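You operate a simulated robot arm through the tools that you are given. There is no shell and no other tool. Be economical: measure what you need, move in short steps, check, and stop when the job is done.

The job below is to be done with a simulated two-armed robot. You get a single attempt, and the scene is never put back.

TASK
Fetch the yellow marker and stand it on the top of the lift table. Then open the hood drawer, take the bearing marked "21" from the top of the dispatch bench and leave it on the plate of the hood drawer and shut the drawer again. Then fetch the tray from the packing bench top and set it on the top of the white table. Then put one of the sleeves from the soiled table top on the front of the packing bench. Then take the spacer ring from the drying rack top and put it on the front of the packing bench. Keep to this order. Set down upright: yellow marker.

Only the result counts: the job must be done as asked and must still hold three seconds after the hand-in. Knocking over, shifting, dropping, spilling or breaking anything else fails it.

THE ROBOT
Two 7-joint arms with two-finger parallel grippers on one trunk, on a base that drives. Base frame: it is fixed to the floor where the robot stands at the start and does not move with it; the origin is under the middle of the robot, x ahead of it, y to its left, z up; the surface under the hand at the start is at about z = 86. Units: cm, rad, N and s.
The left shoulder is at the start at [2, 11.3, 122.2], the right one opposite. With the tool pointing down near the work surface each hand reaches from about 22 to 60 cm from the robot's upright axis, wherever it stands, measured 20 degrees to its own side. Places, roughly: bearing [100, -75, 75]; front of the packing bench (80x22 cm) [166, -368, 80]; hood drawer [190, -380, 80]; plate of the hood drawer [200, -390, 80]; sleeve (6x6x5 cm) [210, -490, 90]; spacer ring (6x6x2 cm) [270, -670, 90]; top of the lift table [40, 80, 70]; top of the white table [-160, -570, 90]; tray (31x20x10 cm) [70, -400, 80]; yellow marker (4x4x10 cm) [50, 0, 90]. Payload 1.57 kg a hand.
The TCP of each hand is the grasp point between the finger pads, 3 cm short of the fingertips. In the tool frame z runs along the fingers and y along their closing line. The gripper opens to 8 cm. The fingers are 1.7 cm wide and 1.2 cm thick; the gripper's body (4 by 8.2 cm) begins 8 cm behind the TCP.
Orientation is that of the tool frame in the base frame, as [roll, pitch, yaw] about the fixed x, y, z axes, in that order (R = Rz(yaw) Ry(pitch) Rx(roll)). With the fingers straight down and closing along the base's y, the tool's x points along the base's -x, its y along +y and its z along -z.

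THE INTERFACE
- The arms move only by the tool drive_tool. It takes "left_motion", "right_motion" or both (then of equal length, played together; a hand with none holds still); each is a list that holds one entry, the list of rows, each a list of 7 numbers: the shift along the base's x, y, z in units of 500 mm (1.0 is 500 mm), then the turn, a rotation vector about the base's x, y, z in units of 60 degrees (1.0 is 60 degrees), then the opening, from 0 (shut) to 1 (fully open). In form: [[[x, y, z, ax, ay, az, hand], ...]]. A call has 1 to 10 rows; each row is the pose to reach, as a shift and turn from the pose commanded when the call began. A call with a number of a shift or a turn outside -1 to 1 is refused whole. Each row takes 0.2 s and may step no farther than 5 cm and 0.15 rad from the row before; otherwise, or with a gripper value out of range, the whole call is refused. A pose out of reach is approached as far as the arm can. The call stops where the force on the tool passes 40 N (or 10 N more than at its start, if that is more) or the arm is blocked; 0.2 s more then pass. Each finger travels about 4.5 cm/s and halts on what it meets, pressing with about 43 N; the grip force reading is that of the motor and also rises with nothing between the fingers. The clock runs only during rows and for 0.2 s after the last one: add rows that repeat a pose to give the fingers time. It gives the time, the measured TCP pose, the force on the tool (base axes), the opening and the grip force at its end, in the units of the frame above (readings bear some noise), with the torque about the TCP (base axes, N m) and any sound that the robot's microphone picked up, and new pictures: "views" is both (left out), scene, wrist or none (wrist: the cameras of the hands that moved).
- Cameras (640 x 400 px; columns grow to the right, rows downward): "scene" is now at [9.28, 0.06, 133.51]; the picture's right is [0.01, -1.00, 0.00], its down [-0.68, -0.01, -0.73] and it looks along [0.73, 0.01, -0.68] (base axes); focal length 214 px, centre (320, 200). "left" rides on the left gripper at [7.2, 0.7, -12.2] in its tool frame; the picture's right is [-0.09, 1.00, 0.00], its down [-0.84, -0.08, -0.54] and it looks along [-0.54, -0.05, 0.84] (tool axes); focal length 238 px, centre (320, 200). "right" rides on the right gripper at [7.2, -0.7, -12.2] in its tool frame; the picture's right is [0.09, 1.00, 0.00], its down [-0.84, 0.08, -0.54] and it looks along [-0.54, 0.05, 0.84] (tool axes); focal length 238 px, centre (320, 200). There is no depth. A picture from a camera that has moved, and an enlarged one, comes with that camera's place and axes in the base frame and with its lens.
- lift_body(by): slides the trunk up (or, below 0, down) by that many cm; the arms and the scene camera ride with it, the base frame stays. It gives what a move gives, with no picture.
- roll_base(legs): drives the robot by 1 to 6 legs, each [ahead, left, turn to the left] in cm, cm and rad, along the robot's own axes; the way and the turn of a leg run together, so that a leg with both is an arc; at most 150 cm and 3.142 rad a leg. The arms and the cameras ride along, it lands a little off, and it stops where it bumps. It gives what a move gives, and a new picture of the scene camera.
- head_to(pan, tilt): turns the head with the scene camera to pan (to the left, within 1.396 rad either way) and tilt (down, from -0.506 to 1.204), counted from straight ahead of the robot. It gives what a move gives, and a new picture of the scene camera.
- inspect(camera, box): a new picture of the part [left, top, right, bottom] of that camera's present view, enlarged. The clock stands still meanwhile.
- close_job(): hands the job in; it is judged then, once.

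Work in short steps. Places have to be worked out from the pictures, the camera data and where the tool is seen: move nearer, look again, correct. Check each grasp and each placing, and mend what went wrong. You have 186 turns and 260 pictures in all, those below and enlarged ones among them. Open the grippers and draw the arms clear of the work before you hand the job in, unless the task says otherwise.

The tools are called after "Call:" as a command line: name --argument value ..., lists and objects as JSON in quotes. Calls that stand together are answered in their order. drive_tool: Moves the arms, as the interface text tells. Its arguments: {"type":"object","properties":{"left_motion":{"type":"array","items":{"type":"array","items":{"type":"array","items":{"type":"number"}}}},"right_motion":{"type":"array","items":{"type":"array","items":{"type":"array","items":{"type":"number"}}}},"views":{"type":"string","enum":["both","scene","wrist","none"]}},"required":[]} The other tools are called the same way: lift_body (by) slides the trunk up or down; roll_base (legs) drives the base; head_to (pan, tilt) turns the head that bears the scene camera; inspect (camera, box) takes an enlarged picture of a part of a camera's view; close_job () hands the job in.

At the start:

```text
clock: 0.0
left_ee_pos: [45.22, 22.28, 117.04]
left_ee_rot: [-3.141, -0.001, -3.14]
left_contact_force: [-1.1, -0.4, -0.5]
left_ft_torque: [-0.01, 0.0, 0.0]
left_opening: 8.0
left_gripper_force: 0.0
right_ee_pos: [44.95, -10.82, 114.56]
right_ee_rot: [-3.141, 0.0, -3.141]
right_contact_force: [-0.1, 0.1, -1.0]
right_ft_torque: [-0.01, 0.03, -0.01]
right_opening: 7.98
right_gripper_force: 0.1
trunk travel left (down, up): [-27.5, 29.5]
robot x, y, heading: [-0.11, 0.05, -0.001]
head pan, tilt: [0.01, 0.752]
```

scene: 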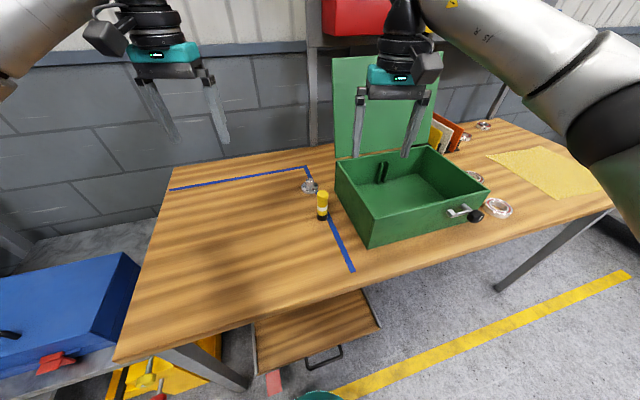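
right: 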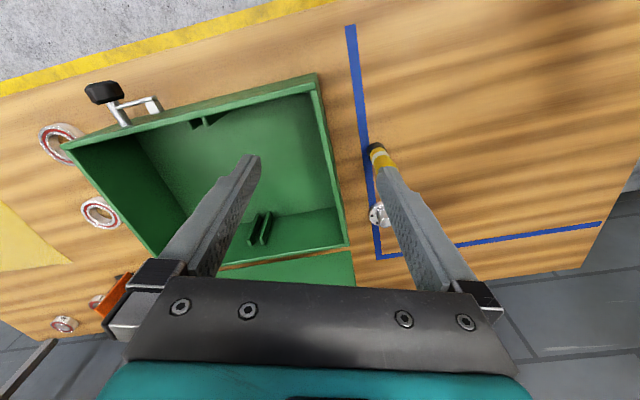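
left: 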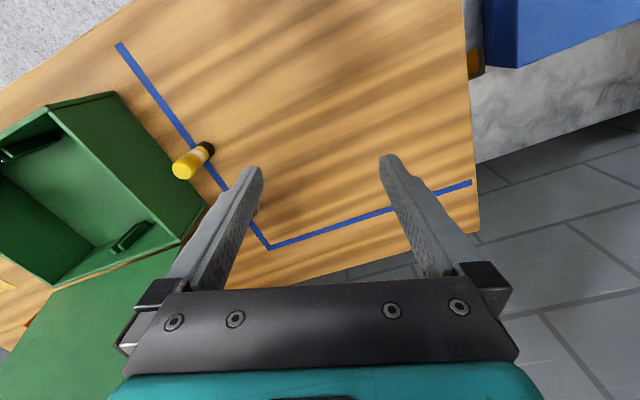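

The marker's base is at about (52, 0). First I look left for the lift table and then right for the dispatch bench.

Call:
head_to --pan 1.2 --tilt 0.7

Call:
head_to --pan -0.8 --tilt 0.5

```text
clock: 1.4
left_ee_pos: [45.25, 22.34, 117.02]
left_ee_rot: [3.141, -0.001, -3.141]
left_contact_force: [0.1, -0.3, -0.8]
left_ft_torque: [0.03, 0.0, 0.04]
left_opening: 7.98
left_gripper_force: 0.1
right_ee_pos: [44.98, -10.94, 114.47]
right_ee_rot: [-3.141, 0.001, 3.141]
right_contact_force: [-0.4, -0.2, 0.9]
right_ft_torque: [0.0, -0.02, 0.0]
right_opening: 8.0
right_gripper_force: 0.1
trunk travel left (down, up): [-27.5, 29.5]
robot x, y, heading: [-0.0, 0.25, -0.001]
head pan, tilt: [1.201, 0.7]
camera scene: at [4.08, 7.89, 133.95], right [0.93, -0.36, 0.0], down [-0.23, -0.6, -0.76], along [0.28, 0.71, -0.64], focal length 214 px, centre (320, 200)
```

scene: 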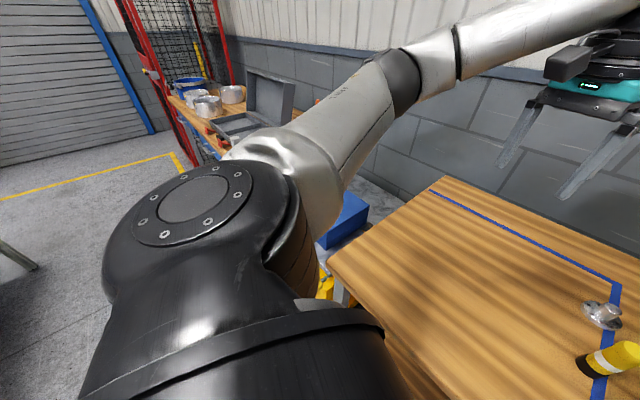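

```text
clock: 3.3
left_ee_pos: [45.28, 22.28, 117.13]
left_ee_rot: [-3.141, 0.002, -3.139]
left_contact_force: [-0.5, -0.3, 0.1]
left_ft_torque: [0.04, 0.01, 0.0]
left_opening: 8.01
left_gripper_force: 0.0
right_ee_pos: [44.89, -10.72, 114.5]
right_ee_rot: [3.14, 0.001, 3.14]
right_contact_force: [-0.4, -0.6, -0.6]
right_ft_torque: [0.0, 0.02, 0.0]
right_opening: 7.99
right_gripper_force: 0.1
trunk travel left (down, up): [-27.5, 29.5]
robot x, y, heading: [-0.09, -0.04, 0.001]
head pan, tilt: [-0.799, 0.499]
camera scene: at [7.35, -6.55, 135.72], right [-0.72, -0.7, 0.0], down [-0.33, 0.34, -0.88], along [0.61, -0.63, -0.48], focal length 214 px, centre (320, 200)
```

scene: 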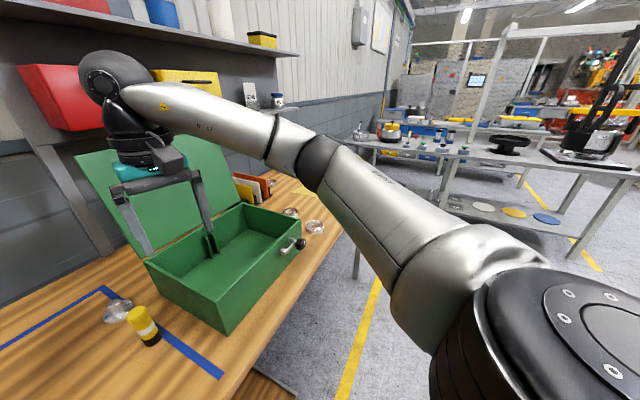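

This bench seems to be the dispatch bench (bearings at its right end), and the lift table is hidden behind the left arm. I'll point the head ahead again, move the right hand aside and bring the left hand above the marker.

Call:
head_to --pan 0.0 --tilt 0.75

Call:
drive_tool --left_motion '[[[0.02, -0.07, -0.03, 0, 0, 0, 0.8], [0.05, -0.15, -0.07, 0, 0, 0, 0.8], [0.08, -0.23, -0.11, 0, 0, 0, 0.8], [0.11, -0.31, -0.15, 0, 0, 0, 0.8], [0.13, -0.38, -0.19, 0, 0, 0, 0.8], [0.14, -0.44, -0.22, 0, 0, 0, 0.8]]]' --right_motion '[[[-0.02, -0.08, 0.02, 0, 0, 0, 1], [-0.04, -0.16, 0.04, 0, 0, 0, 1], [-0.06, -0.24, 0.06, 0, 0, 0, 1], [-0.08, -0.32, 0.08, 0, 0, 0, 1], [-0.1, -0.36, 0.08, 0, 0, 0, 1], [-0.1, -0.36, 0.08, 0, 0, 0, 1]]]'

```text
clock: 4.5
left_ee_pos: [45.23, 22.24, 117.09]
left_ee_rot: [-3.141, 0.001, -3.139]
left_contact_force: [0.0, -0.7, -0.2]
left_ft_torque: [0.03, -0.01, -0.04]
left_opening: 8.0
left_gripper_force: 0.1
right_ee_pos: [44.99, -10.84, 114.6]
right_ee_rot: [-3.14, 0.001, -3.14]
right_contact_force: [-0.3, -0.8, 0.2]
right_ft_torque: [0.0, -0.01, 0.02]
right_opening: 8.0
right_gripper_force: 0.0
trunk travel left (down, up): [-27.5, 29.5]
robot x, y, heading: [0.02, -0.05, 0.001]
head pan, tilt: [0.0, 0.75]
camera scene: at [9.29, -0.04, 133.53], right [0.0, -1.0, 0.0], down [-0.68, 0.0, -0.73], along [0.73, 0.0, -0.68], focal length 214 px, centre (320, 200)
```

scene: 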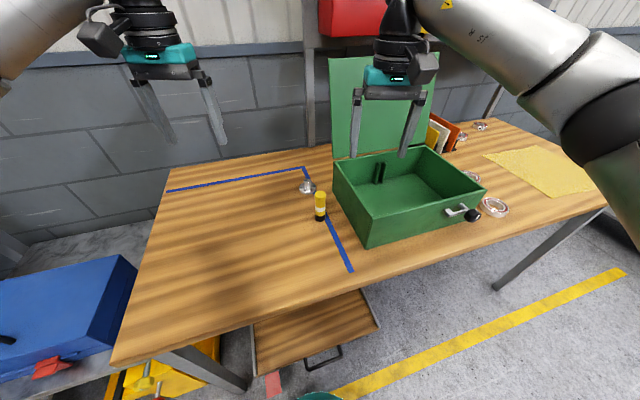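

```text
clock: 5.8
left_ee_pos: [52.15, 0.23, 106.09]
left_ee_rot: [3.14, 0.001, -3.139]
left_contact_force: [-0.1, -0.6, 0.1]
left_ft_torque: [-0.01, 0.02, -0.01]
left_opening: 6.39
left_gripper_force: 0.2
right_ee_pos: [39.91, -28.96, 118.35]
right_ee_rot: [-3.14, -0.001, -3.142]
right_contact_force: [0.0, -0.6, -0.3]
right_ft_torque: [0.03, 0.0, -0.02]
right_opening: 7.99
right_gripper_force: 0.0
trunk travel left (down, up): [-27.5, 29.5]
robot x, y, heading: [0.1, 0.18, 0.002]
head pan, tilt: [0.0, 0.75]
camera scene: at [9.3, -0.08, 133.52], right [0.0, -1.0, 0.0], down [-0.68, 0.0, -0.73], along [0.73, 0.0, -0.68], focal length 214 px, centre (320, 200)
camera right: at [32.83, -29.6, 130.59], right [-0.09, 1.0, 0.0], down [0.84, 0.08, 0.54], along [0.54, 0.05, -0.84], focal length 238 px, centre (320, 200)
camera left: at [45.03, 0.91, 118.28], right [0.09, 1.0, 0.0], down [0.84, -0.08, 0.54], along [0.54, -0.05, -0.84], focal length 238 px, centre (320, 200)
```

scene: 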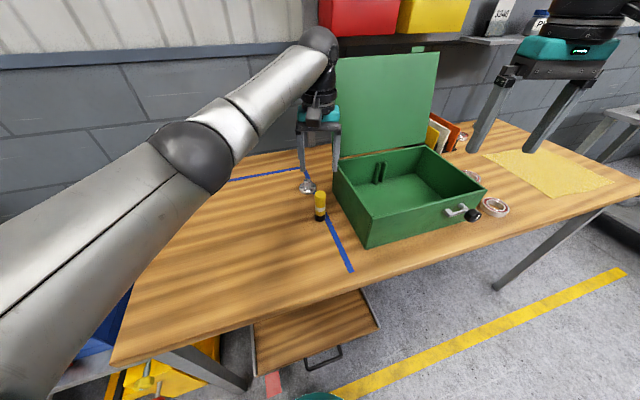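
right: 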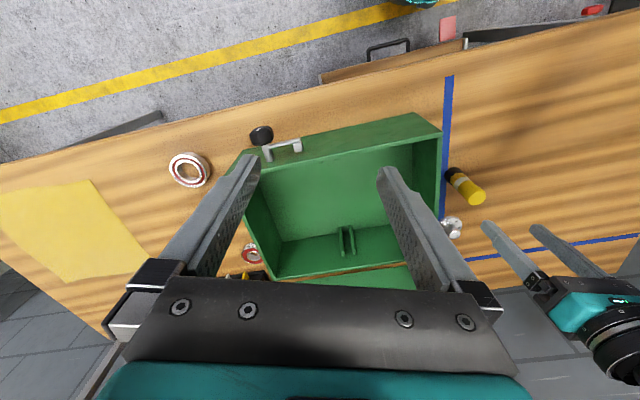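
left: 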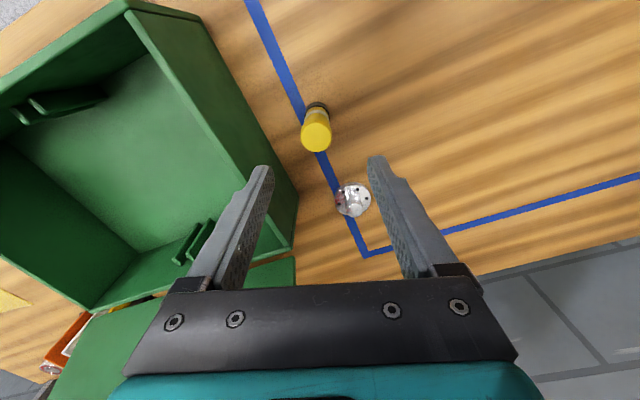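

The marker stands at about (52, -0.1), right below the hand and clear of the box wall by about 3 cm. I descend to z≈91 and close.

Call:
drive_tool --left_motion '[[[0, -0.006, -0.08, 0, 0, 0, 0.8], [0, -0.006, -0.16, 0, 0, 0, 0.8], [0, -0.006, -0.23, 0, 0, 0, 0.8], [0, -0.006, -0.3, 0, 0, 0, 0.8], [0, -0.006, -0.3, 0, 0, 0, 0.8], [0, -0.006, -0.3, 0, 0, 0, 0.3], [0, -0.006, -0.3, 0, 0, 0, 0.3], [0, -0.006, -0.3, 0, 0, 0, 0.3], [0, -0.006, -0.3, 0, 0, 0, 0.3]]]'

```text
clock: 7.8
left_ee_pos: [52.44, -0.09, 90.97]
left_ee_rot: [3.142, 0.001, -3.14]
left_contact_force: [-0.5, -0.7, 0.5]
left_ft_torque: [-0.04, 0.01, 0.0]
left_opening: 3.08
left_gripper_force: 32.1
right_ee_pos: [40.06, -28.91, 118.47]
right_ee_rot: [3.141, 0.001, -3.141]
right_contact_force: [-0.1, -0.1, 0.2]
right_ft_torque: [-0.04, 0.0, 0.01]
right_opening: 8.0
right_gripper_force: 0.0
trunk travel left (down, up): [-27.5, 29.5]
robot x, y, heading: [0.19, 0.17, -0.001]
head pan, tilt: [0.0, 0.75]
camera scene: at [9.29, -0.03, 133.52], right [0.0, -1.0, 0.0], down [-0.68, 0.0, -0.73], along [0.73, 0.0, -0.68], focal length 214 px, centre (320, 200)
camera left: at [45.07, 0.67, 103.24], right [0.09, 1.0, 0.0], down [0.84, -0.08, 0.54], along [0.54, -0.05, -0.84], focal length 238 px, centre (320, 200)
```

scene: 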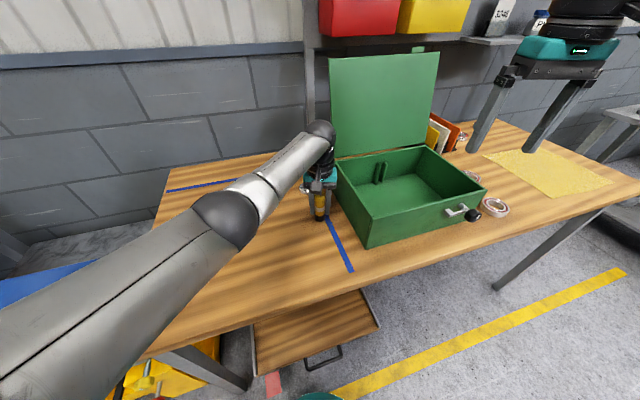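
left: 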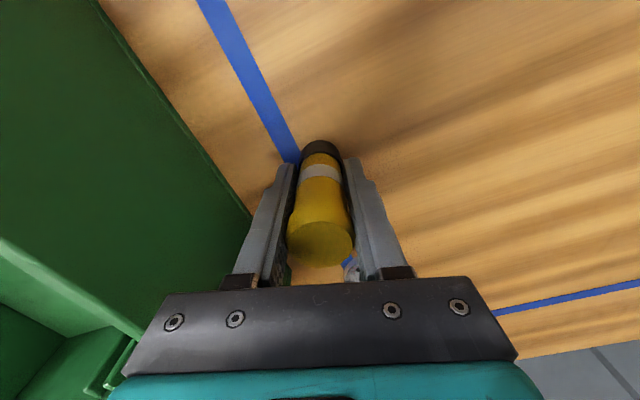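

Gripped (3.1 cm). Lift and bring it back near the body, then look left.

Call:
drive_tool --left_motion '[[[0, 0, 0.1, 0, 0, 0, 0.2], [0, 0, 0.2, 0, 0, 0, 0.2], [0, 0, 0.3, 0, 0, 0, 0.2], [-0.04, 0.06, 0.36, 0, 0, 0, 0.2], [-0.1, 0.13, 0.4, 0, 0, 0, 0.2], [-0.16, 0.2, 0.4, 0, 0, 0, 0.2], [-0.23, 0.26, 0.4, 0, 0, 0, 0.2], [-0.3, 0.32, 0.4, 0, 0, 0, 0.2]]]' --views "none"

Call:
head_to --pan 0.9 --tilt 0.95

```text
refused: row 5 steps farther than a row can; nothing moved
```

```text
clock: 9.1
left_ee_pos: [52.32, 0.06, 91.0]
left_ee_rot: [3.141, -0.002, -3.141]
left_contact_force: [-0.4, 0.2, 0.3]
left_ft_torque: [0.01, -0.01, -0.01]
left_opening: 3.11
left_gripper_force: 39.9
right_ee_pos: [40.02, -28.85, 118.36]
right_ee_rot: [3.139, -0.001, 3.141]
right_contact_force: [0.3, -0.2, -0.5]
right_ft_torque: [0.02, 0.01, -0.01]
right_opening: 8.02
right_gripper_force: 0.1
trunk travel left (down, up): [-27.5, 29.5]
robot x, y, heading: [-0.25, 0.1, -0.0]
head pan, tilt: [0.901, 0.949]
camera scene: at [5.52, 5.67, 131.97], right [0.78, -0.62, 0.0], down [-0.51, -0.64, -0.58], along [0.36, 0.46, -0.81], focal length 214 px, centre (320, 200)
```

scene: 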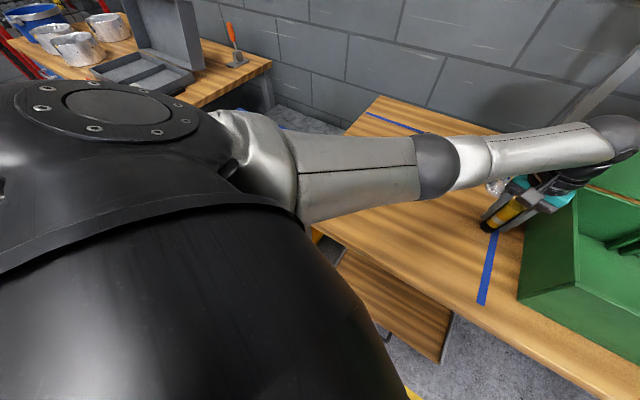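

The step was too long; I repeat with shorter steps, ending with the hand close ahead.

Call:
drive_tool --left_motion '[[[0, 0, 0.09, 0, 0, 0, 0.2], [0, 0, 0.18, 0, 0, 0, 0.2], [0, 0, 0.27, 0, 0, 0, 0.2], [-0.03, 0.05, 0.34, 0, 0, 0, 0.2], [-0.08, 0.11, 0.38, 0, 0, 0, 0.2], [-0.14, 0.17, 0.4, 0, 0, 0, 0.2], [-0.2, 0.23, 0.4, 0, 0, 0, 0.2], [-0.26, 0.29, 0.4, 0, 0, 0, 0.2]]]' --views "none"

Call:
head_to --pan 0.6 --tilt 0.95

```text
clock: 10.8
left_ee_pos: [38.98, 14.49, 111.25]
left_ee_rot: [3.141, 0.001, -3.14]
left_contact_force: [0.0, 0.6, -1.9]
left_ft_torque: [-0.04, 0.01, 0.0]
left_opening: 3.08
left_gripper_force: 39.9
right_ee_pos: [39.96, -28.69, 118.38]
right_ee_rot: [-3.14, -0.001, -3.142]
right_contact_force: [-0.4, -0.3, -0.3]
right_ft_torque: [-0.02, 0.0, 0.03]
right_opening: 8.02
right_gripper_force: 0.1
trunk travel left (down, up): [-27.5, 29.5]
robot x, y, heading: [-0.04, -0.04, 0.0]
head pan, tilt: [0.901, 0.949]
```

```text
clock: 11.7
left_ee_pos: [39.14, 14.46, 111.2]
left_ee_rot: [3.141, 0.0, -3.14]
left_contact_force: [1.2, 1.4, 0.6]
left_ft_torque: [0.03, -0.01, 0.01]
left_opening: 3.09
left_gripper_force: 40.5
right_ee_pos: [40.01, -28.86, 118.5]
right_ee_rot: [-3.141, 0.001, -3.141]
right_contact_force: [0.8, 0.5, 0.0]
right_ft_torque: [-0.01, 0.01, -0.02]
right_opening: 8.01
right_gripper_force: 0.2
trunk travel left (down, up): [-27.5, 29.5]
robot x, y, heading: [0.16, -0.0, 0.0]
head pan, tilt: [0.6, 0.949]
camera scene: at [7.0, 4.09, 131.97], right [0.57, -0.82, 0.0], down [-0.67, -0.46, -0.58], along [0.48, 0.33, -0.81], focal length 214 px, centre (320, 200)
```

scene: 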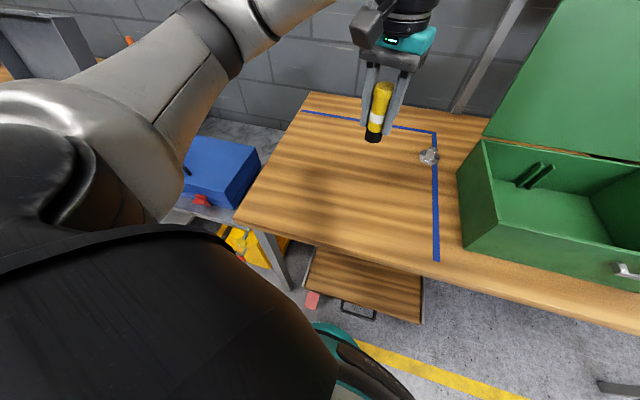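

The marker is held. I back off a little and turn left to face the lift table.

Call:
roll_base --legs '[[-20, 0, 0], [0, 0, 1.1]]'

Call:
head_to --pan 0.0 --tilt 0.7

```text
clock: 16.0
left_ee_pos: [-15.39, 41.46, 111.23]
left_ee_rot: [3.141, 0.0, -2.036]
left_contact_force: [0.9, -0.4, -0.6]
left_ft_torque: [-0.01, -0.02, -0.03]
left_opening: 3.09
left_gripper_force: 39.4
right_ee_pos: [23.64, 22.78, 118.39]
right_ee_rot: [-3.141, -0.001, -2.039]
right_contact_force: [-0.2, -0.2, 0.1]
right_ft_torque: [-0.03, 0.01, 0.02]
right_opening: 8.0
right_gripper_force: 0.1
trunk travel left (down, up): [-27.5, 29.5]
robot x, y, heading: [-20.2, -0.04, 1.101]
head pan, tilt: [0.6, 0.949]
camera scene: at [-20.65, 8.07, 131.97], right [0.99, 0.13, 0.0], down [0.11, -0.81, -0.58], along [-0.08, 0.58, -0.81], focal length 214 px, centre (320, 200)
```

scene: 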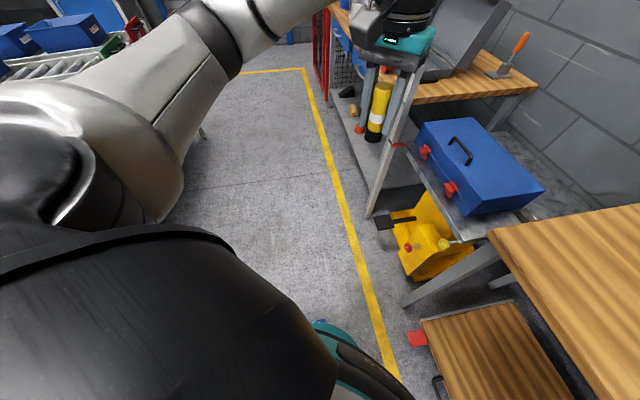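

```text
clock: 17.0
left_ee_pos: [-15.39, 41.45, 111.1]
left_ee_rot: [-3.141, 0.0, -2.037]
left_contact_force: [-0.3, -0.6, -0.2]
left_ft_torque: [-0.02, 0.04, 0.03]
left_opening: 3.09
left_gripper_force: 39.9
right_ee_pos: [23.71, 22.69, 118.42]
right_ee_rot: [3.141, 0.0, -2.039]
right_contact_force: [-0.5, 0.7, 0.3]
right_ft_torque: [-0.01, -0.01, 0.02]
right_opening: 8.02
right_gripper_force: 0.0
trunk travel left (down, up): [-27.5, 29.5]
robot x, y, heading: [-20.13, 0.06, 1.101]
head pan, tilt: [0.0, 0.7]
camera scene: at [-15.85, 8.44, 133.94], right [0.89, -0.45, 0.0], down [-0.29, -0.58, -0.76], along [0.34, 0.68, -0.64], focal length 214 px, centre (320, 200)
```

scene: 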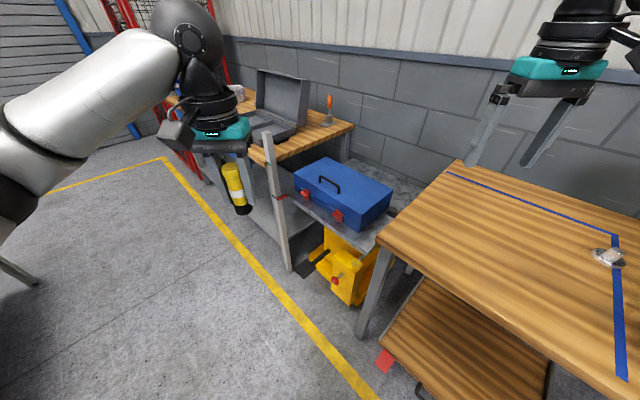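

Call:
inspect --camera "scene" --box '[230, 120, 450, 320]'

```text
2.00 times, centred on (340, 220) of scene
camera zoom: at [-15.85, 8.44, 133.94], right [0.89, -0.45, 0.0], down [-0.29, -0.58, -0.76], along [0.34, 0.68, -0.64], focal length 429 px, centre (280, 160)
```

zoom: 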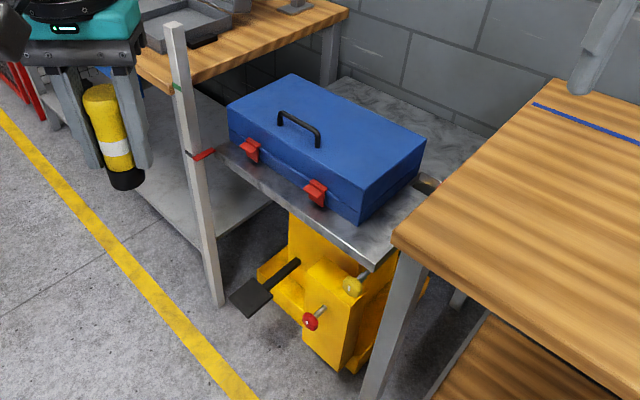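

The lift table abuts the bench's left end, with a blue toolbox on it; the free spot is its front-right corner, near (21, 50). I turn to face the table and sidle left.

Call:
roll_base --legs '[[0, 0, -0.797], [4, 23, 0]]'

Call:
head_to --pan 0.35 --tilt 0.95

```text
clock: 20.8
left_ee_pos: [9.43, 48.77, 111.24]
left_ee_rot: [3.141, 0.001, -2.83]
left_contact_force: [-0.1, 0.2, 0.3]
left_ft_torque: [-0.04, -0.02, 0.03]
left_opening: 3.1
left_gripper_force: 39.9
right_ee_pos: [23.58, 8.02, 118.49]
right_ee_rot: [3.141, -0.003, -2.829]
right_contact_force: [0.5, -0.7, -0.2]
right_ft_torque: [-0.02, 0.01, -0.03]
right_opening: 8.01
right_gripper_force: 0.1
trunk travel left (down, up): [-27.5, 29.5]
robot x, y, heading: [-23.43, 22.71, 0.311]
head pan, tilt: [0.0, 0.7]
camera scene: at [-14.38, 25.98, 133.95], right [0.31, -0.95, 0.0], down [-0.61, -0.2, -0.76], along [0.73, 0.23, -0.64], focal length 214 px, centre (320, 200)
```

scene: 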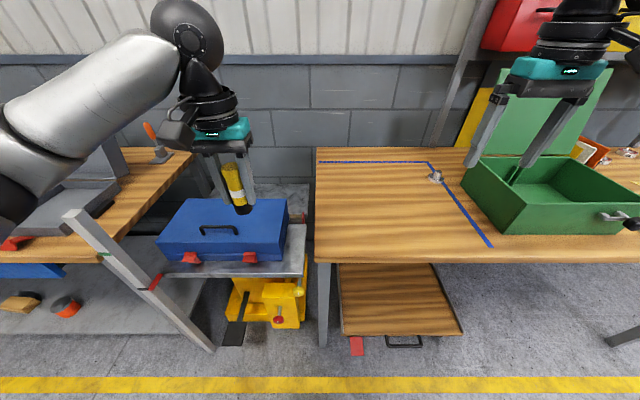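

```text
clock: 21.7
left_ee_pos: [9.43, 48.63, 111.21]
left_ee_rot: [-3.139, 0.001, -2.831]
left_contact_force: [0.7, -0.3, -0.2]
left_ft_torque: [0.0, 0.02, -0.02]
left_opening: 3.1
left_gripper_force: 39.5
right_ee_pos: [23.57, 7.77, 118.45]
right_ee_rot: [3.141, -0.002, -2.83]
right_contact_force: [-0.1, 0.2, -0.3]
right_ft_torque: [-0.01, 0.03, 0.0]
right_opening: 7.98
right_gripper_force: 0.0
trunk travel left (down, up): [-27.5, 29.5]
robot x, y, heading: [-22.99, 23.09, 0.313]
head pan, tilt: [0.351, 0.949]
camera scene: at [-16.72, 27.77, 131.97], right [0.61, -0.79, 0.0], down [-0.64, -0.5, -0.58], along [0.46, 0.36, -0.81], focal length 214 px, centre (320, 200)
```

scene: 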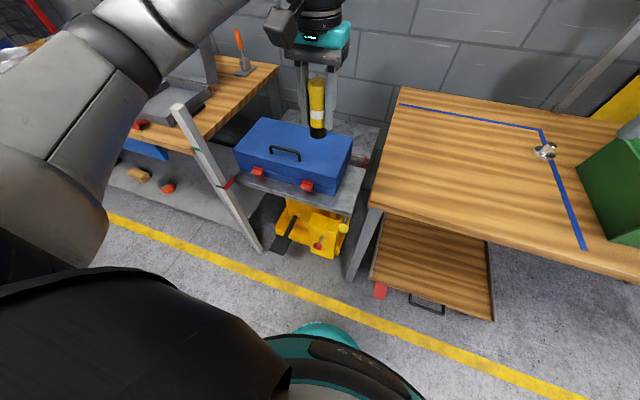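

The table is squarely ahead now; I zoom in on its right strip.

Call:
inspect --camera "scene" --box '[240, 120, 400, 220]'

Call:
inspect --camera "left" --box '[0, 0, 640, 400]'

```text
4.00 times, centred on (320, 170) of scene
camera zoom: at [-16.72, 27.77, 131.97], right [0.61, -0.79, 0.0], down [-0.64, -0.5, -0.58], along [0.46, 0.36, -0.81], focal length 858 px, centre (320, 320)
```

zoom: 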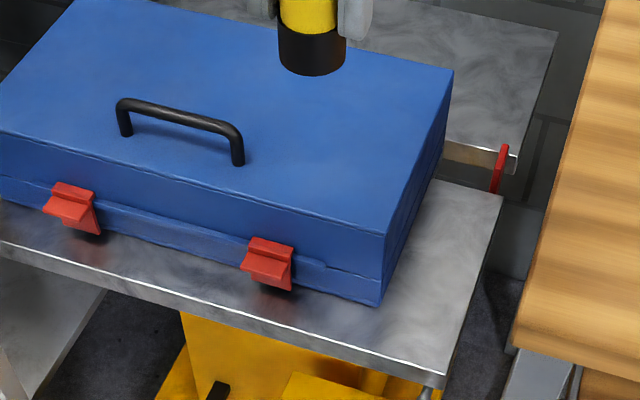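

```text
1.00 times, centred on (320, 200) of left (not enlarged: the box is as wide or as high as the picture)
camera zoom: at [2.37, 47.18, 123.44], right [-0.22, 0.98, 0.0], down [0.82, 0.18, 0.54], along [0.53, 0.12, -0.84], focal length 238 px, centre (320, 200)
```

zoom: 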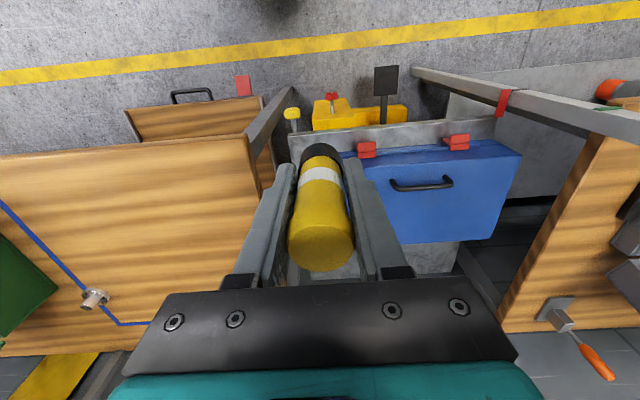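

Behind the toolbox's slab there's a second slab; I check what it is.

Call:
inspect --camera "left" --box '[260, 100, 540, 290]'

Call:
head_to --pan 0.55 --tilt 0.6

```text
2.11 times, centred on (400, 195) of left
camera zoom: at [2.37, 47.18, 123.44], right [-0.22, 0.98, 0.0], down [0.82, 0.18, 0.54], along [0.53, 0.12, -0.84], focal length 502 px, centre (152, 210)
```

zoom: 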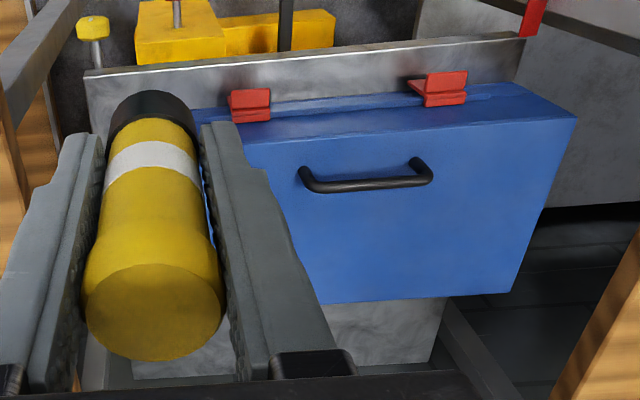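

```text
clock: 22.5
left_ee_pos: [9.47, 48.79, 111.32]
left_ee_rot: [-3.141, -0.001, -2.831]
left_contact_force: [0.3, -0.7, -0.4]
left_ft_torque: [-0.01, -0.02, 0.0]
left_opening: 3.12
left_gripper_force: 39.8
right_ee_pos: [23.44, 7.77, 118.39]
right_ee_rot: [-3.141, 0.0, -2.829]
right_contact_force: [-0.2, 0.0, 0.1]
right_ft_torque: [-0.02, 0.05, 0.0]
right_opening: 8.02
right_gripper_force: 0.1
trunk travel left (down, up): [-27.5, 29.5]
robot x, y, heading: [-23.18, 23.23, 0.314]
head pan, tilt: [0.55, 0.6]
camera scene: at [-16.7, 30.0, 134.8], right [0.76, -0.65, 0.0], down [-0.37, -0.43, -0.82], along [0.54, 0.63, -0.57], focal length 214 px, centre (320, 200)
```

scene: 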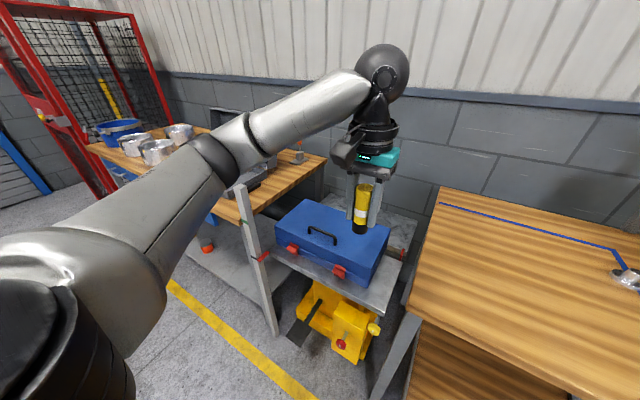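

Call:
inspect --camera "scene" --box '[270, 190, 430, 290]'

Call:
inspect --camera "scene" --box '[270, 260, 430, 360]'

```text
4.00 times, centred on (350, 240) of scene
camera zoom: at [-16.7, 30.0, 134.8], right [0.76, -0.65, 0.0], down [-0.37, -0.43, -0.82], along [0.54, 0.63, -0.57], focal length 858 px, centre (200, 40)
```

zoom: 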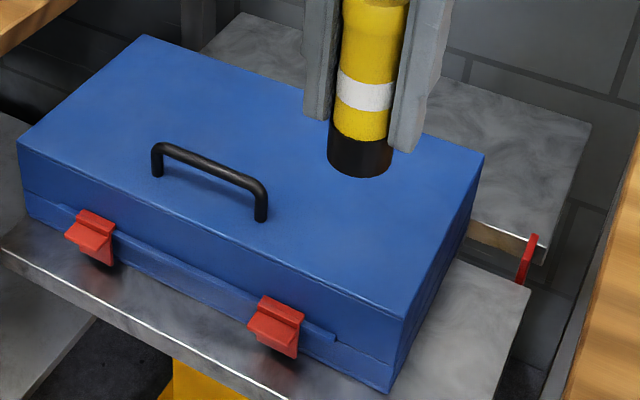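

```text
4.00 times, centred on (350, 310) of scene
camera zoom: at [-16.7, 30.0, 134.8], right [0.76, -0.65, 0.0], down [-0.37, -0.43, -0.82], along [0.54, 0.63, -0.57], focal length 858 px, centre (200, -240)
```

zoom: 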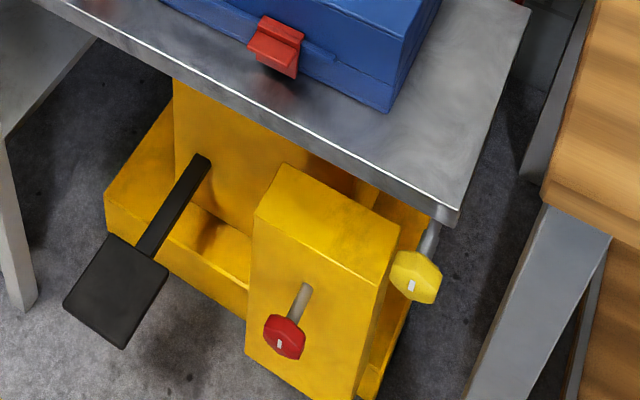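

The slab over the yellow pump is the lift table; its free right-front corner area centres near (21.7, 48.7). I carry the marker there and go down to 10 cm above.

Call:
drive_tool --left_motion '[[[0.08, 0, 0, 0, 0, 0, 0.2], [0.16, 0, 0, 0, 0, 0, 0.2], [0.244, 0, 0, 0, 0, 0, 0.2], [0.244, 0, -0.09, 0, 0, 0, 0.2], [0.244, 0, -0.18, 0, 0, 0, 0.2], [0.244, 0, -0.27, 0, 0, 0, 0.2], [0.244, 0, -0.36, 0, 0, 0, 0.2], [0.244, 0, -0.45, 0, 0, 0, 0.2], [0.244, 0, -0.52, 0, 0, 0, 0.2]]]'

```text
clock: 24.5
left_ee_pos: [21.59, 48.86, 85.33]
left_ee_rot: [-3.14, 0.001, -2.829]
left_contact_force: [1.1, 0.4, -1.2]
left_ft_torque: [0.03, 0.02, 0.04]
left_opening: 3.09
left_gripper_force: 40.0
right_ee_pos: [23.49, 7.75, 118.39]
right_ee_rot: [-3.141, -0.002, -2.829]
right_contact_force: [0.7, -1.1, 1.6]
right_ft_torque: [-0.03, 0.0, 0.0]
right_opening: 7.99
right_gripper_force: 0.1
trunk travel left (down, up): [-27.5, 29.5]
robot x, y, heading: [-23.31, 22.56, 0.314]
head pan, tilt: [0.55, 0.6]
camera scene: at [-16.69, 30.0, 134.81], right [0.76, -0.65, 0.0], down [-0.37, -0.43, -0.83], along [0.54, 0.63, -0.56], focal length 214 px, centre (320, 200)
camera left: at [14.55, 47.26, 97.42], right [-0.22, 0.98, 0.0], down [0.82, 0.18, 0.54], along [0.53, 0.12, -0.84], focal length 238 px, centre (320, 200)
```

scene: 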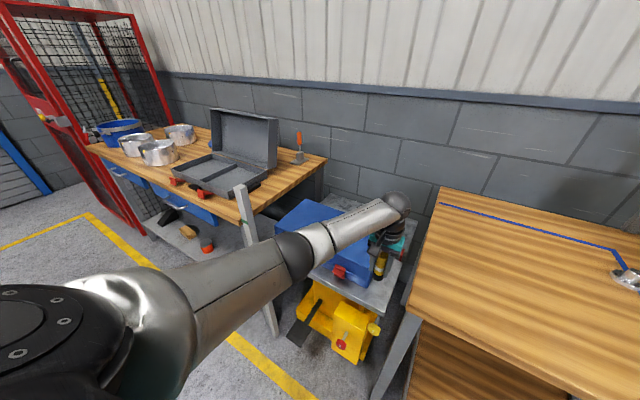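
left: 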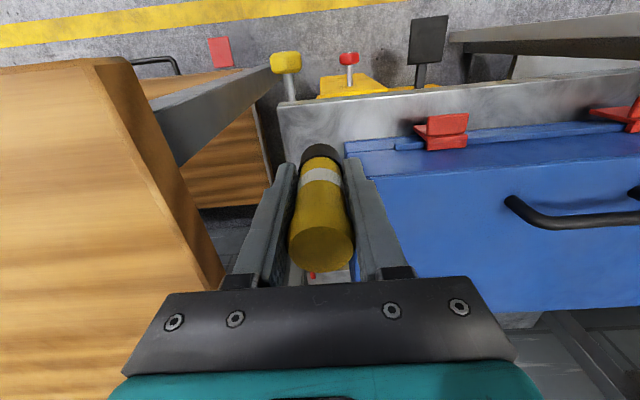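

Corner and toolbox edges confirm the spot; I nudge 0.6 cm deeper and descend to just above contact.

Call:
drive_tool --left_motion '[[[0.012, 0.004, -0.04, 0, 0, 0, 0.2], [0.012, 0.004, -0.09, 0, 0, 0, 0.2], [0.012, 0.004, -0.14, 0, 0, 0, 0.2], [0.012, 0.004, -0.17, 0, 0, 0, 0.2], [0.012, 0.004, -0.18, 0, 0, 0, 0.2], [0.012, 0.004, -0.19, 0, 0, 0, 0.2]]]' --views "wrist"

```text
clock: 25.9
left_ee_pos: [22.27, 48.9, 75.78]
left_ee_rot: [-3.141, 0.0, -2.828]
left_contact_force: [0.3, 0.8, -1.2]
left_ft_torque: [-0.02, -0.01, 0.01]
left_opening: 3.07
left_gripper_force: 39.5
right_ee_pos: [23.42, 7.84, 118.4]
right_ee_rot: [-3.141, 0.0, -2.83]
right_contact_force: [-0.2, -0.6, 0.9]
right_ft_torque: [-0.04, 0.01, 0.0]
right_opening: 8.0
right_gripper_force: 0.1
trunk travel left (down, up): [-27.5, 29.5]
robot x, y, heading: [-23.82, 23.14, 0.314]
head pan, tilt: [0.55, 0.6]
camera left: at [15.16, 47.35, 87.94], right [-0.22, 0.98, 0.0], down [0.82, 0.18, 0.54], along [0.53, 0.12, -0.84], focal length 238 px, centre (320, 200)
```

left: 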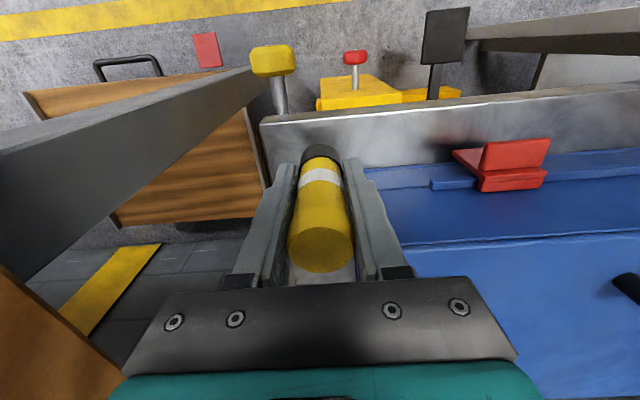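

No contact yet; going down in small steps.

Call:
drive_tool --left_motion '[[[0, 0, -0.006, 0, 0, 0, 0.2], [0, 0, -0.012, 0, 0, 0, 0.2], [0, 0, -0.018, 0, 0, 0, 0.2], [0, 0, -0.024, 0, 0, 0, 0.2]]]' --views "wrist"

```text
clock: 26.9
left_ee_pos: [21.97, 48.94, 74.66]
left_ee_rot: [3.141, 0.002, -2.829]
left_contact_force: [-0.8, -0.2, -0.2]
left_ft_torque: [-0.01, -0.02, -0.01]
left_opening: 3.07
left_gripper_force: 39.9
left hand out of reach, approached as far as the arm can: row 4
right_ee_pos: [23.59, 7.83, 118.25]
right_ee_rot: [3.141, 0.001, -2.829]
right_contact_force: [-1.0, 0.5, -0.2]
right_ft_torque: [0.02, -0.02, -0.02]
right_opening: 7.99
right_gripper_force: 0.0
trunk travel left (down, up): [-27.5, 29.5]
robot x, y, heading: [-23.29, 23.36, 0.314]
head pan, tilt: [0.55, 0.6]
camera left: at [14.87, 47.33, 86.83], right [-0.22, 0.98, 0.0], down [0.82, 0.18, 0.54], along [0.53, 0.12, -0.84], focal length 238 px, centre (320, 200)
```

left: 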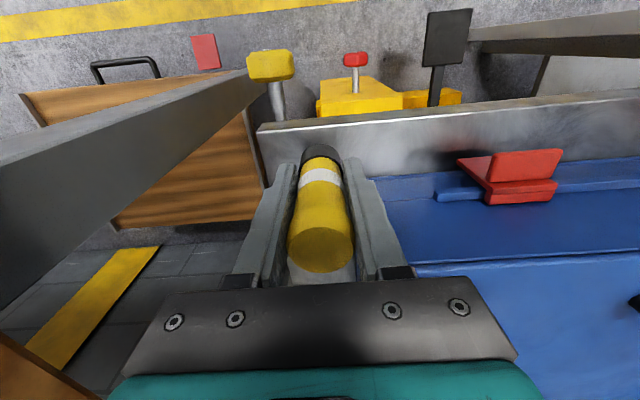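

Arm's at its reach limit; I lower the trunk in small amounts instead.

Call:
lift_body --by -0.6

Call:
lift_body --by -0.6

Call:
inspect --camera "left" --box '[240, 100, 400, 200]'

```text
clock: 27.4
left_ee_pos: [21.86, 49.08, 74.02]
left_ee_rot: [-3.14, 0.0, -2.828]
left_contact_force: [0.9, -0.1, -0.6]
left_ft_torque: [0.02, 0.02, 0.0]
left_opening: 3.09
left_gripper_force: 39.9
right_ee_pos: [23.5, 7.8, 117.73]
right_ee_rot: [3.141, -0.001, -2.829]
right_contact_force: [0.0, 0.0, 0.0]
right_ft_torque: [0.0, 0.03, -0.02]
right_opening: 8.0
right_gripper_force: 0.0
trunk travel left (down, up): [-26.9, 30.1]
robot x, y, heading: [-23.35, 22.99, 0.309]
head pan, tilt: [0.55, 0.6]
```

```text
clock: 28.0
left_ee_pos: [21.89, 48.89, 73.33]
left_ee_rot: [3.141, 0.002, -2.828]
left_contact_force: [0.6, -0.2, -0.5]
left_ft_torque: [-0.01, 0.0, 0.0]
left_opening: 3.09
left_gripper_force: 39.8
right_ee_pos: [23.5, 7.79, 117.11]
right_ee_rot: [-3.141, -0.001, -2.829]
right_contact_force: [0.1, 0.0, 0.3]
right_ft_torque: [0.01, 0.0, -0.01]
right_opening: 8.0
right_gripper_force: 0.0
trunk travel left (down, up): [-26.3, 30.7]
robot x, y, heading: [-23.3, 23.12, 0.315]
head pan, tilt: [0.55, 0.6]
```

```text
4.00 times, centred on (320, 150) of left
camera zoom: at [14.87, 47.34, 85.64], right [-0.22, 0.98, 0.0], down [0.82, 0.18, 0.54], along [0.53, 0.12, -0.84], focal length 953 px, centre (320, 400)
```

zoom: 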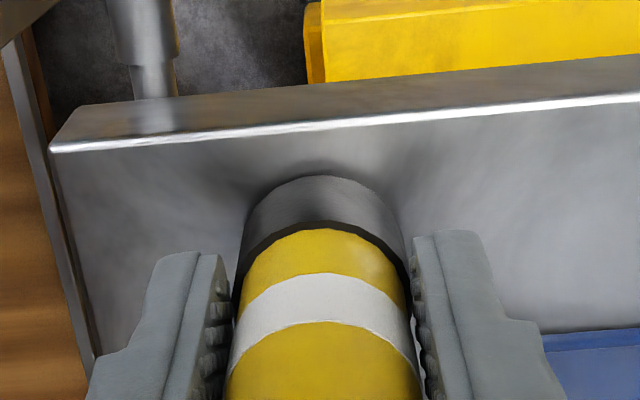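

The base is only ~1.7 cm from the slab's front edge; I raise 3 cm, shift deeper and slightly right, then lower the trunk again.

Call:
drive_tool --left_motion '[[[0, 0, 0.03, 0, 0, 0, 0.2], [0, 0, 0.06, 0, 0, 0, 0.2], [0.034, -0.01, 0.06, 0, 0, 0, 0.2], [0.034, -0.01, 0.06, 0, 0, 0, 0.2]]]' --views "none"

Call:
lift_body --by -2.5

Call:
inspect --camera "left" --box '[240, 80, 400, 180]'

```text
clock: 29.0
left_ee_pos: [23.5, 48.45, 76.48]
left_ee_rot: [3.141, 0.0, -2.829]
left_contact_force: [-0.2, 0.0, -0.3]
left_ft_torque: [0.04, 0.02, -0.01]
left_opening: 3.11
left_gripper_force: 39.8
right_ee_pos: [23.44, 7.9, 117.27]
right_ee_rot: [-3.141, -0.001, -2.83]
right_contact_force: [-0.1, 0.7, 0.7]
right_ft_torque: [-0.01, 0.01, 0.02]
right_opening: 8.01
right_gripper_force: 0.1
trunk travel left (down, up): [-26.3, 30.7]
robot x, y, heading: [-23.28, 22.98, 0.313]
head pan, tilt: [0.55, 0.6]
```

```text
clock: 29.7
left_ee_pos: [23.45, 48.35, 73.93]
left_ee_rot: [-3.141, 0.0, -2.829]
left_contact_force: [-0.2, -0.2, -1.2]
left_ft_torque: [0.0, -0.01, 0.02]
left_opening: 3.07
left_gripper_force: 40.1
right_ee_pos: [23.45, 7.73, 114.55]
right_ee_rot: [3.141, 0.001, -2.83]
right_contact_force: [-0.1, -0.1, -0.8]
right_ft_torque: [0.0, -0.03, -0.01]
right_opening: 8.01
right_gripper_force: 0.1
trunk travel left (down, up): [-23.8, 33.2]
robot x, y, heading: [-23.31, 22.63, 0.311]
head pan, tilt: [0.55, 0.6]
```

```text
4.00 times, centred on (320, 130) of left
camera zoom: at [16.49, 46.8, 86.18], right [-0.22, 0.98, 0.0], down [0.82, 0.18, 0.54], along [0.53, 0.12, -0.84], focal length 953 px, centre (320, 480)
```

zoom: 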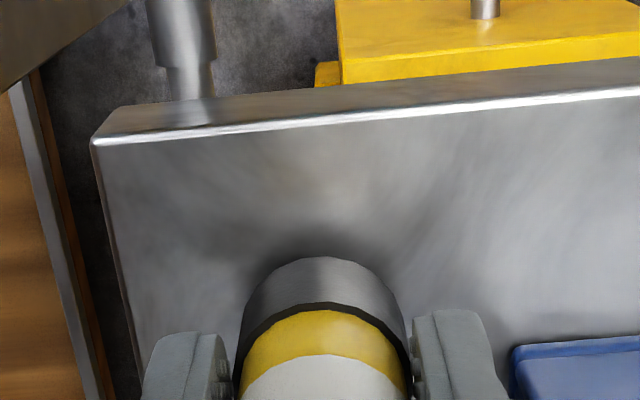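

Good spot now. Lower trunk gradually until contact.

Call:
lift_body --by -0.8

Call:
lift_body --by -0.4

Call:
lift_body --by -0.4

```text
clock: 30.3
left_ee_pos: [23.55, 48.45, 73.17]
left_ee_rot: [3.14, -0.001, -2.83]
left_contact_force: [0.9, 0.1, -1.2]
left_ft_torque: [0.0, -0.01, 0.01]
left_opening: 3.08
left_gripper_force: 39.6
right_ee_pos: [23.49, 7.87, 113.88]
right_ee_rot: [-3.141, 0.0, -2.828]
right_contact_force: [-0.6, -0.6, -0.3]
right_ft_torque: [0.02, 0.0, -0.01]
right_opening: 8.0
right_gripper_force: 0.1
trunk travel left (down, up): [-23.0, 34.0]
robot x, y, heading: [-23.1, 23.13, 0.318]
head pan, tilt: [0.55, 0.6]
```

```text
clock: 30.8
left_ee_pos: [23.46, 48.36, 73.02]
left_ee_rot: [3.141, 0.002, -2.83]
left_contact_force: [-2.3, -0.1, 9.6]
left_ft_torque: [-0.02, 0.2, 0.02]
left_opening: 3.09
left_gripper_force: 39.5
right_ee_pos: [23.39, 7.81, 113.54]
right_ee_rot: [-3.141, 0.0, -2.83]
right_contact_force: [-0.8, 0.5, -0.1]
right_ft_torque: [-0.01, 0.0, -0.01]
right_opening: 8.0
right_gripper_force: 0.0
trunk travel left (down, up): [-22.6, 34.4]
robot x, y, heading: [-23.55, 23.1, 0.316]
head pan, tilt: [0.55, 0.6]
```

```text
clock: 31.3
left_ee_pos: [23.53, 48.38, 72.85]
left_ee_rot: [-3.141, 0.01, -2.832]
left_contact_force: [-8.1, 1.5, 33.0]
left_ft_torque: [0.08, 0.29, 0.01]
left_opening: 3.09
left_gripper_force: 39.7
right_ee_pos: [23.26, 7.81, 113.24]
right_ee_rot: [3.141, 0.0, -2.83]
right_contact_force: [0.4, 0.3, -1.5]
right_ft_torque: [0.03, 0.01, 0.03]
right_opening: 8.01
right_gripper_force: 0.1
trunk travel left (down, up): [-22.2, 34.8]
robot x, y, heading: [-23.47, 22.94, 0.31]
head pan, tilt: [0.55, 0.6]
```

Contact at z≈73. I relieve the press, then open the fingers to about 5 cm.

Call:
lift_body --by 0.4

Call:
drive_tool --left_motion '[[[0, 0, 0, 0, 0, 0, 0.42], [0, 0, 0, 0, 0, 0, 0.5], [0, 0, 0, 0, 0, 0, 0.6], [0, 0, 0, 0, 0, 0, 0.6]]]' --views "wrist"

```text
clock: 31.9
left_ee_pos: [23.56, 48.45, 72.81]
left_ee_rot: [-3.14, 0.004, -2.829]
left_contact_force: [3.7, 3.3, 12.7]
left_ft_torque: [0.15, -0.29, 0.03]
left_opening: 3.06
left_gripper_force: 39.8
right_ee_pos: [23.47, 7.92, 113.47]
right_ee_rot: [-3.141, 0.001, -2.832]
right_contact_force: [0.2, -0.4, -0.8]
right_ft_torque: [0.03, -0.04, -0.02]
right_opening: 8.0
right_gripper_force: 0.0
trunk travel left (down, up): [-22.6, 34.4]
robot x, y, heading: [-23.56, 22.88, 0.317]
head pan, tilt: [0.55, 0.6]
```

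```text
clock: 32.9
left_ee_pos: [23.58, 48.4, 72.74]
left_ee_rot: [3.141, 0.0, -2.828]
left_contact_force: [-0.7, 0.0, -0.3]
left_ft_torque: [0.01, 0.0, 0.02]
left_opening: 4.82
left_gripper_force: 0.0
right_ee_pos: [23.5, 7.84, 113.49]
right_ee_rot: [3.141, 0.001, -2.828]
right_contact_force: [-0.1, 0.8, -0.2]
right_ft_torque: [0.01, -0.04, 0.0]
right_opening: 8.0
right_gripper_force: 0.0
trunk travel left (down, up): [-22.6, 34.4]
robot x, y, heading: [-23.46, 22.98, 0.308]
head pan, tilt: [0.55, 0.6]
camera left: at [16.5, 46.79, 84.98], right [-0.22, 0.98, 0.0], down [0.82, 0.18, 0.54], along [0.53, 0.12, -0.84], focal length 238 px, centre (320, 200)
```

left: 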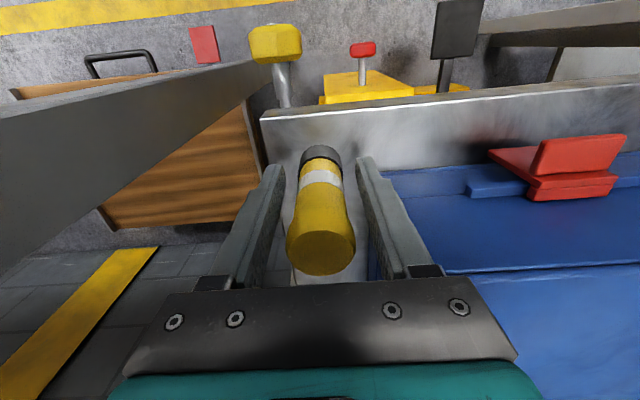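

Marker stands free. Raise the hand straight up and pull back.

Call:
drive_tool --left_motion '[[[0, 0, 0.04, 0, 0, 0, 0.6], [0, 0, 0.12, 0, 0, 0, 0.6], [0, 0, 0.21, 0, 0, 0, 0.6], [0, 0, 0.3, 0, 0, 0, 0.6], [0, 0, 0.39, 0, 0, 0, 0.6], [0, 0, 0.48, 0, 0, 0, 0.6], [0, 0, 0.57, 0, 0, 0, 0.6], [-0.09, -0.03, 0.57, 0, 0, 0, 0.6], [-0.18, -0.06, 0.57, 0, 0, 0, 0.6], [-0.27, -0.09, 0.57, 0, 0, 0, 0.6]]]' --views "scene"

Call:
lift_body --by 5

Call:
inspect --camera "left" --box '[0, 0, 640, 400]'

```text
clock: 35.1
left_ee_pos: [10.06, 43.9, 101.17]
left_ee_rot: [3.139, -0.003, -2.827]
left_contact_force: [-0.9, -0.4, 0.6]
left_ft_torque: [-0.01, 0.01, 0.05]
left_opening: 4.81
left_gripper_force: 0.1
right_ee_pos: [23.53, 7.83, 113.52]
right_ee_rot: [3.141, 0.0, -2.83]
right_contact_force: [0.0, -0.6, 0.2]
right_ft_torque: [0.01, 0.03, -0.01]
right_opening: 8.0
right_gripper_force: 0.0
trunk travel left (down, up): [-22.6, 34.4]
robot x, y, heading: [-23.16, 22.97, 0.313]
head pan, tilt: [0.55, 0.6]
camera scene: at [-16.74, 30.0, 129.91], right [0.76, -0.65, 0.0], down [-0.37, -0.43, -0.83], along [0.54, 0.63, -0.56], focal length 214 px, centre (320, 200)
```

scene: 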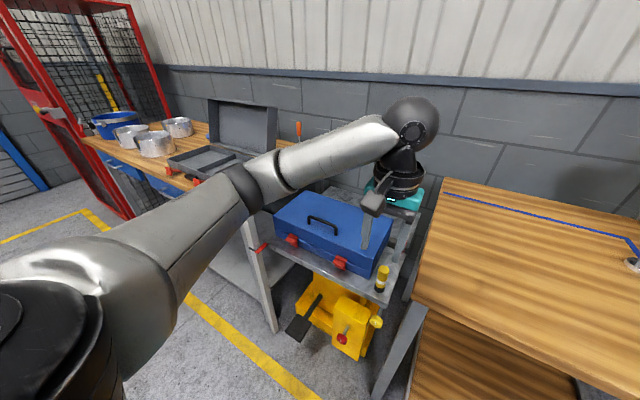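

```text
clock: 36.0
left_ee_pos: [10.12, 43.87, 106.2]
left_ee_rot: [3.14, 0.001, -2.83]
left_contact_force: [-0.7, -0.3, 0.0]
left_ft_torque: [0.01, 0.04, 0.05]
left_opening: 4.79
left_gripper_force: 0.1
right_ee_pos: [23.43, 7.83, 118.56]
right_ee_rot: [3.141, 0.002, -2.828]
right_contact_force: [-0.6, 0.9, 0.1]
right_ft_torque: [-0.01, 0.0, -0.01]
right_opening: 8.01
right_gripper_force: 0.0
trunk travel left (down, up): [-27.6, 29.4]
robot x, y, heading: [-23.4, 22.87, 0.313]
head pan, tilt: [0.55, 0.6]
```

```text
1.00 times, centred on (320, 200) of left (not enlarged: the box is as wide or as high as the picture)
camera zoom: at [3.07, 42.27, 118.47], right [-0.22, 0.98, 0.0], down [0.82, 0.18, 0.54], along [0.53, 0.12, -0.84], focal length 238 px, centre (320, 200)
```

zoom: 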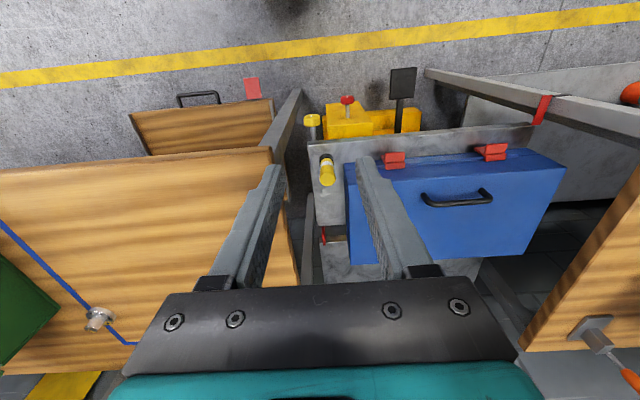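

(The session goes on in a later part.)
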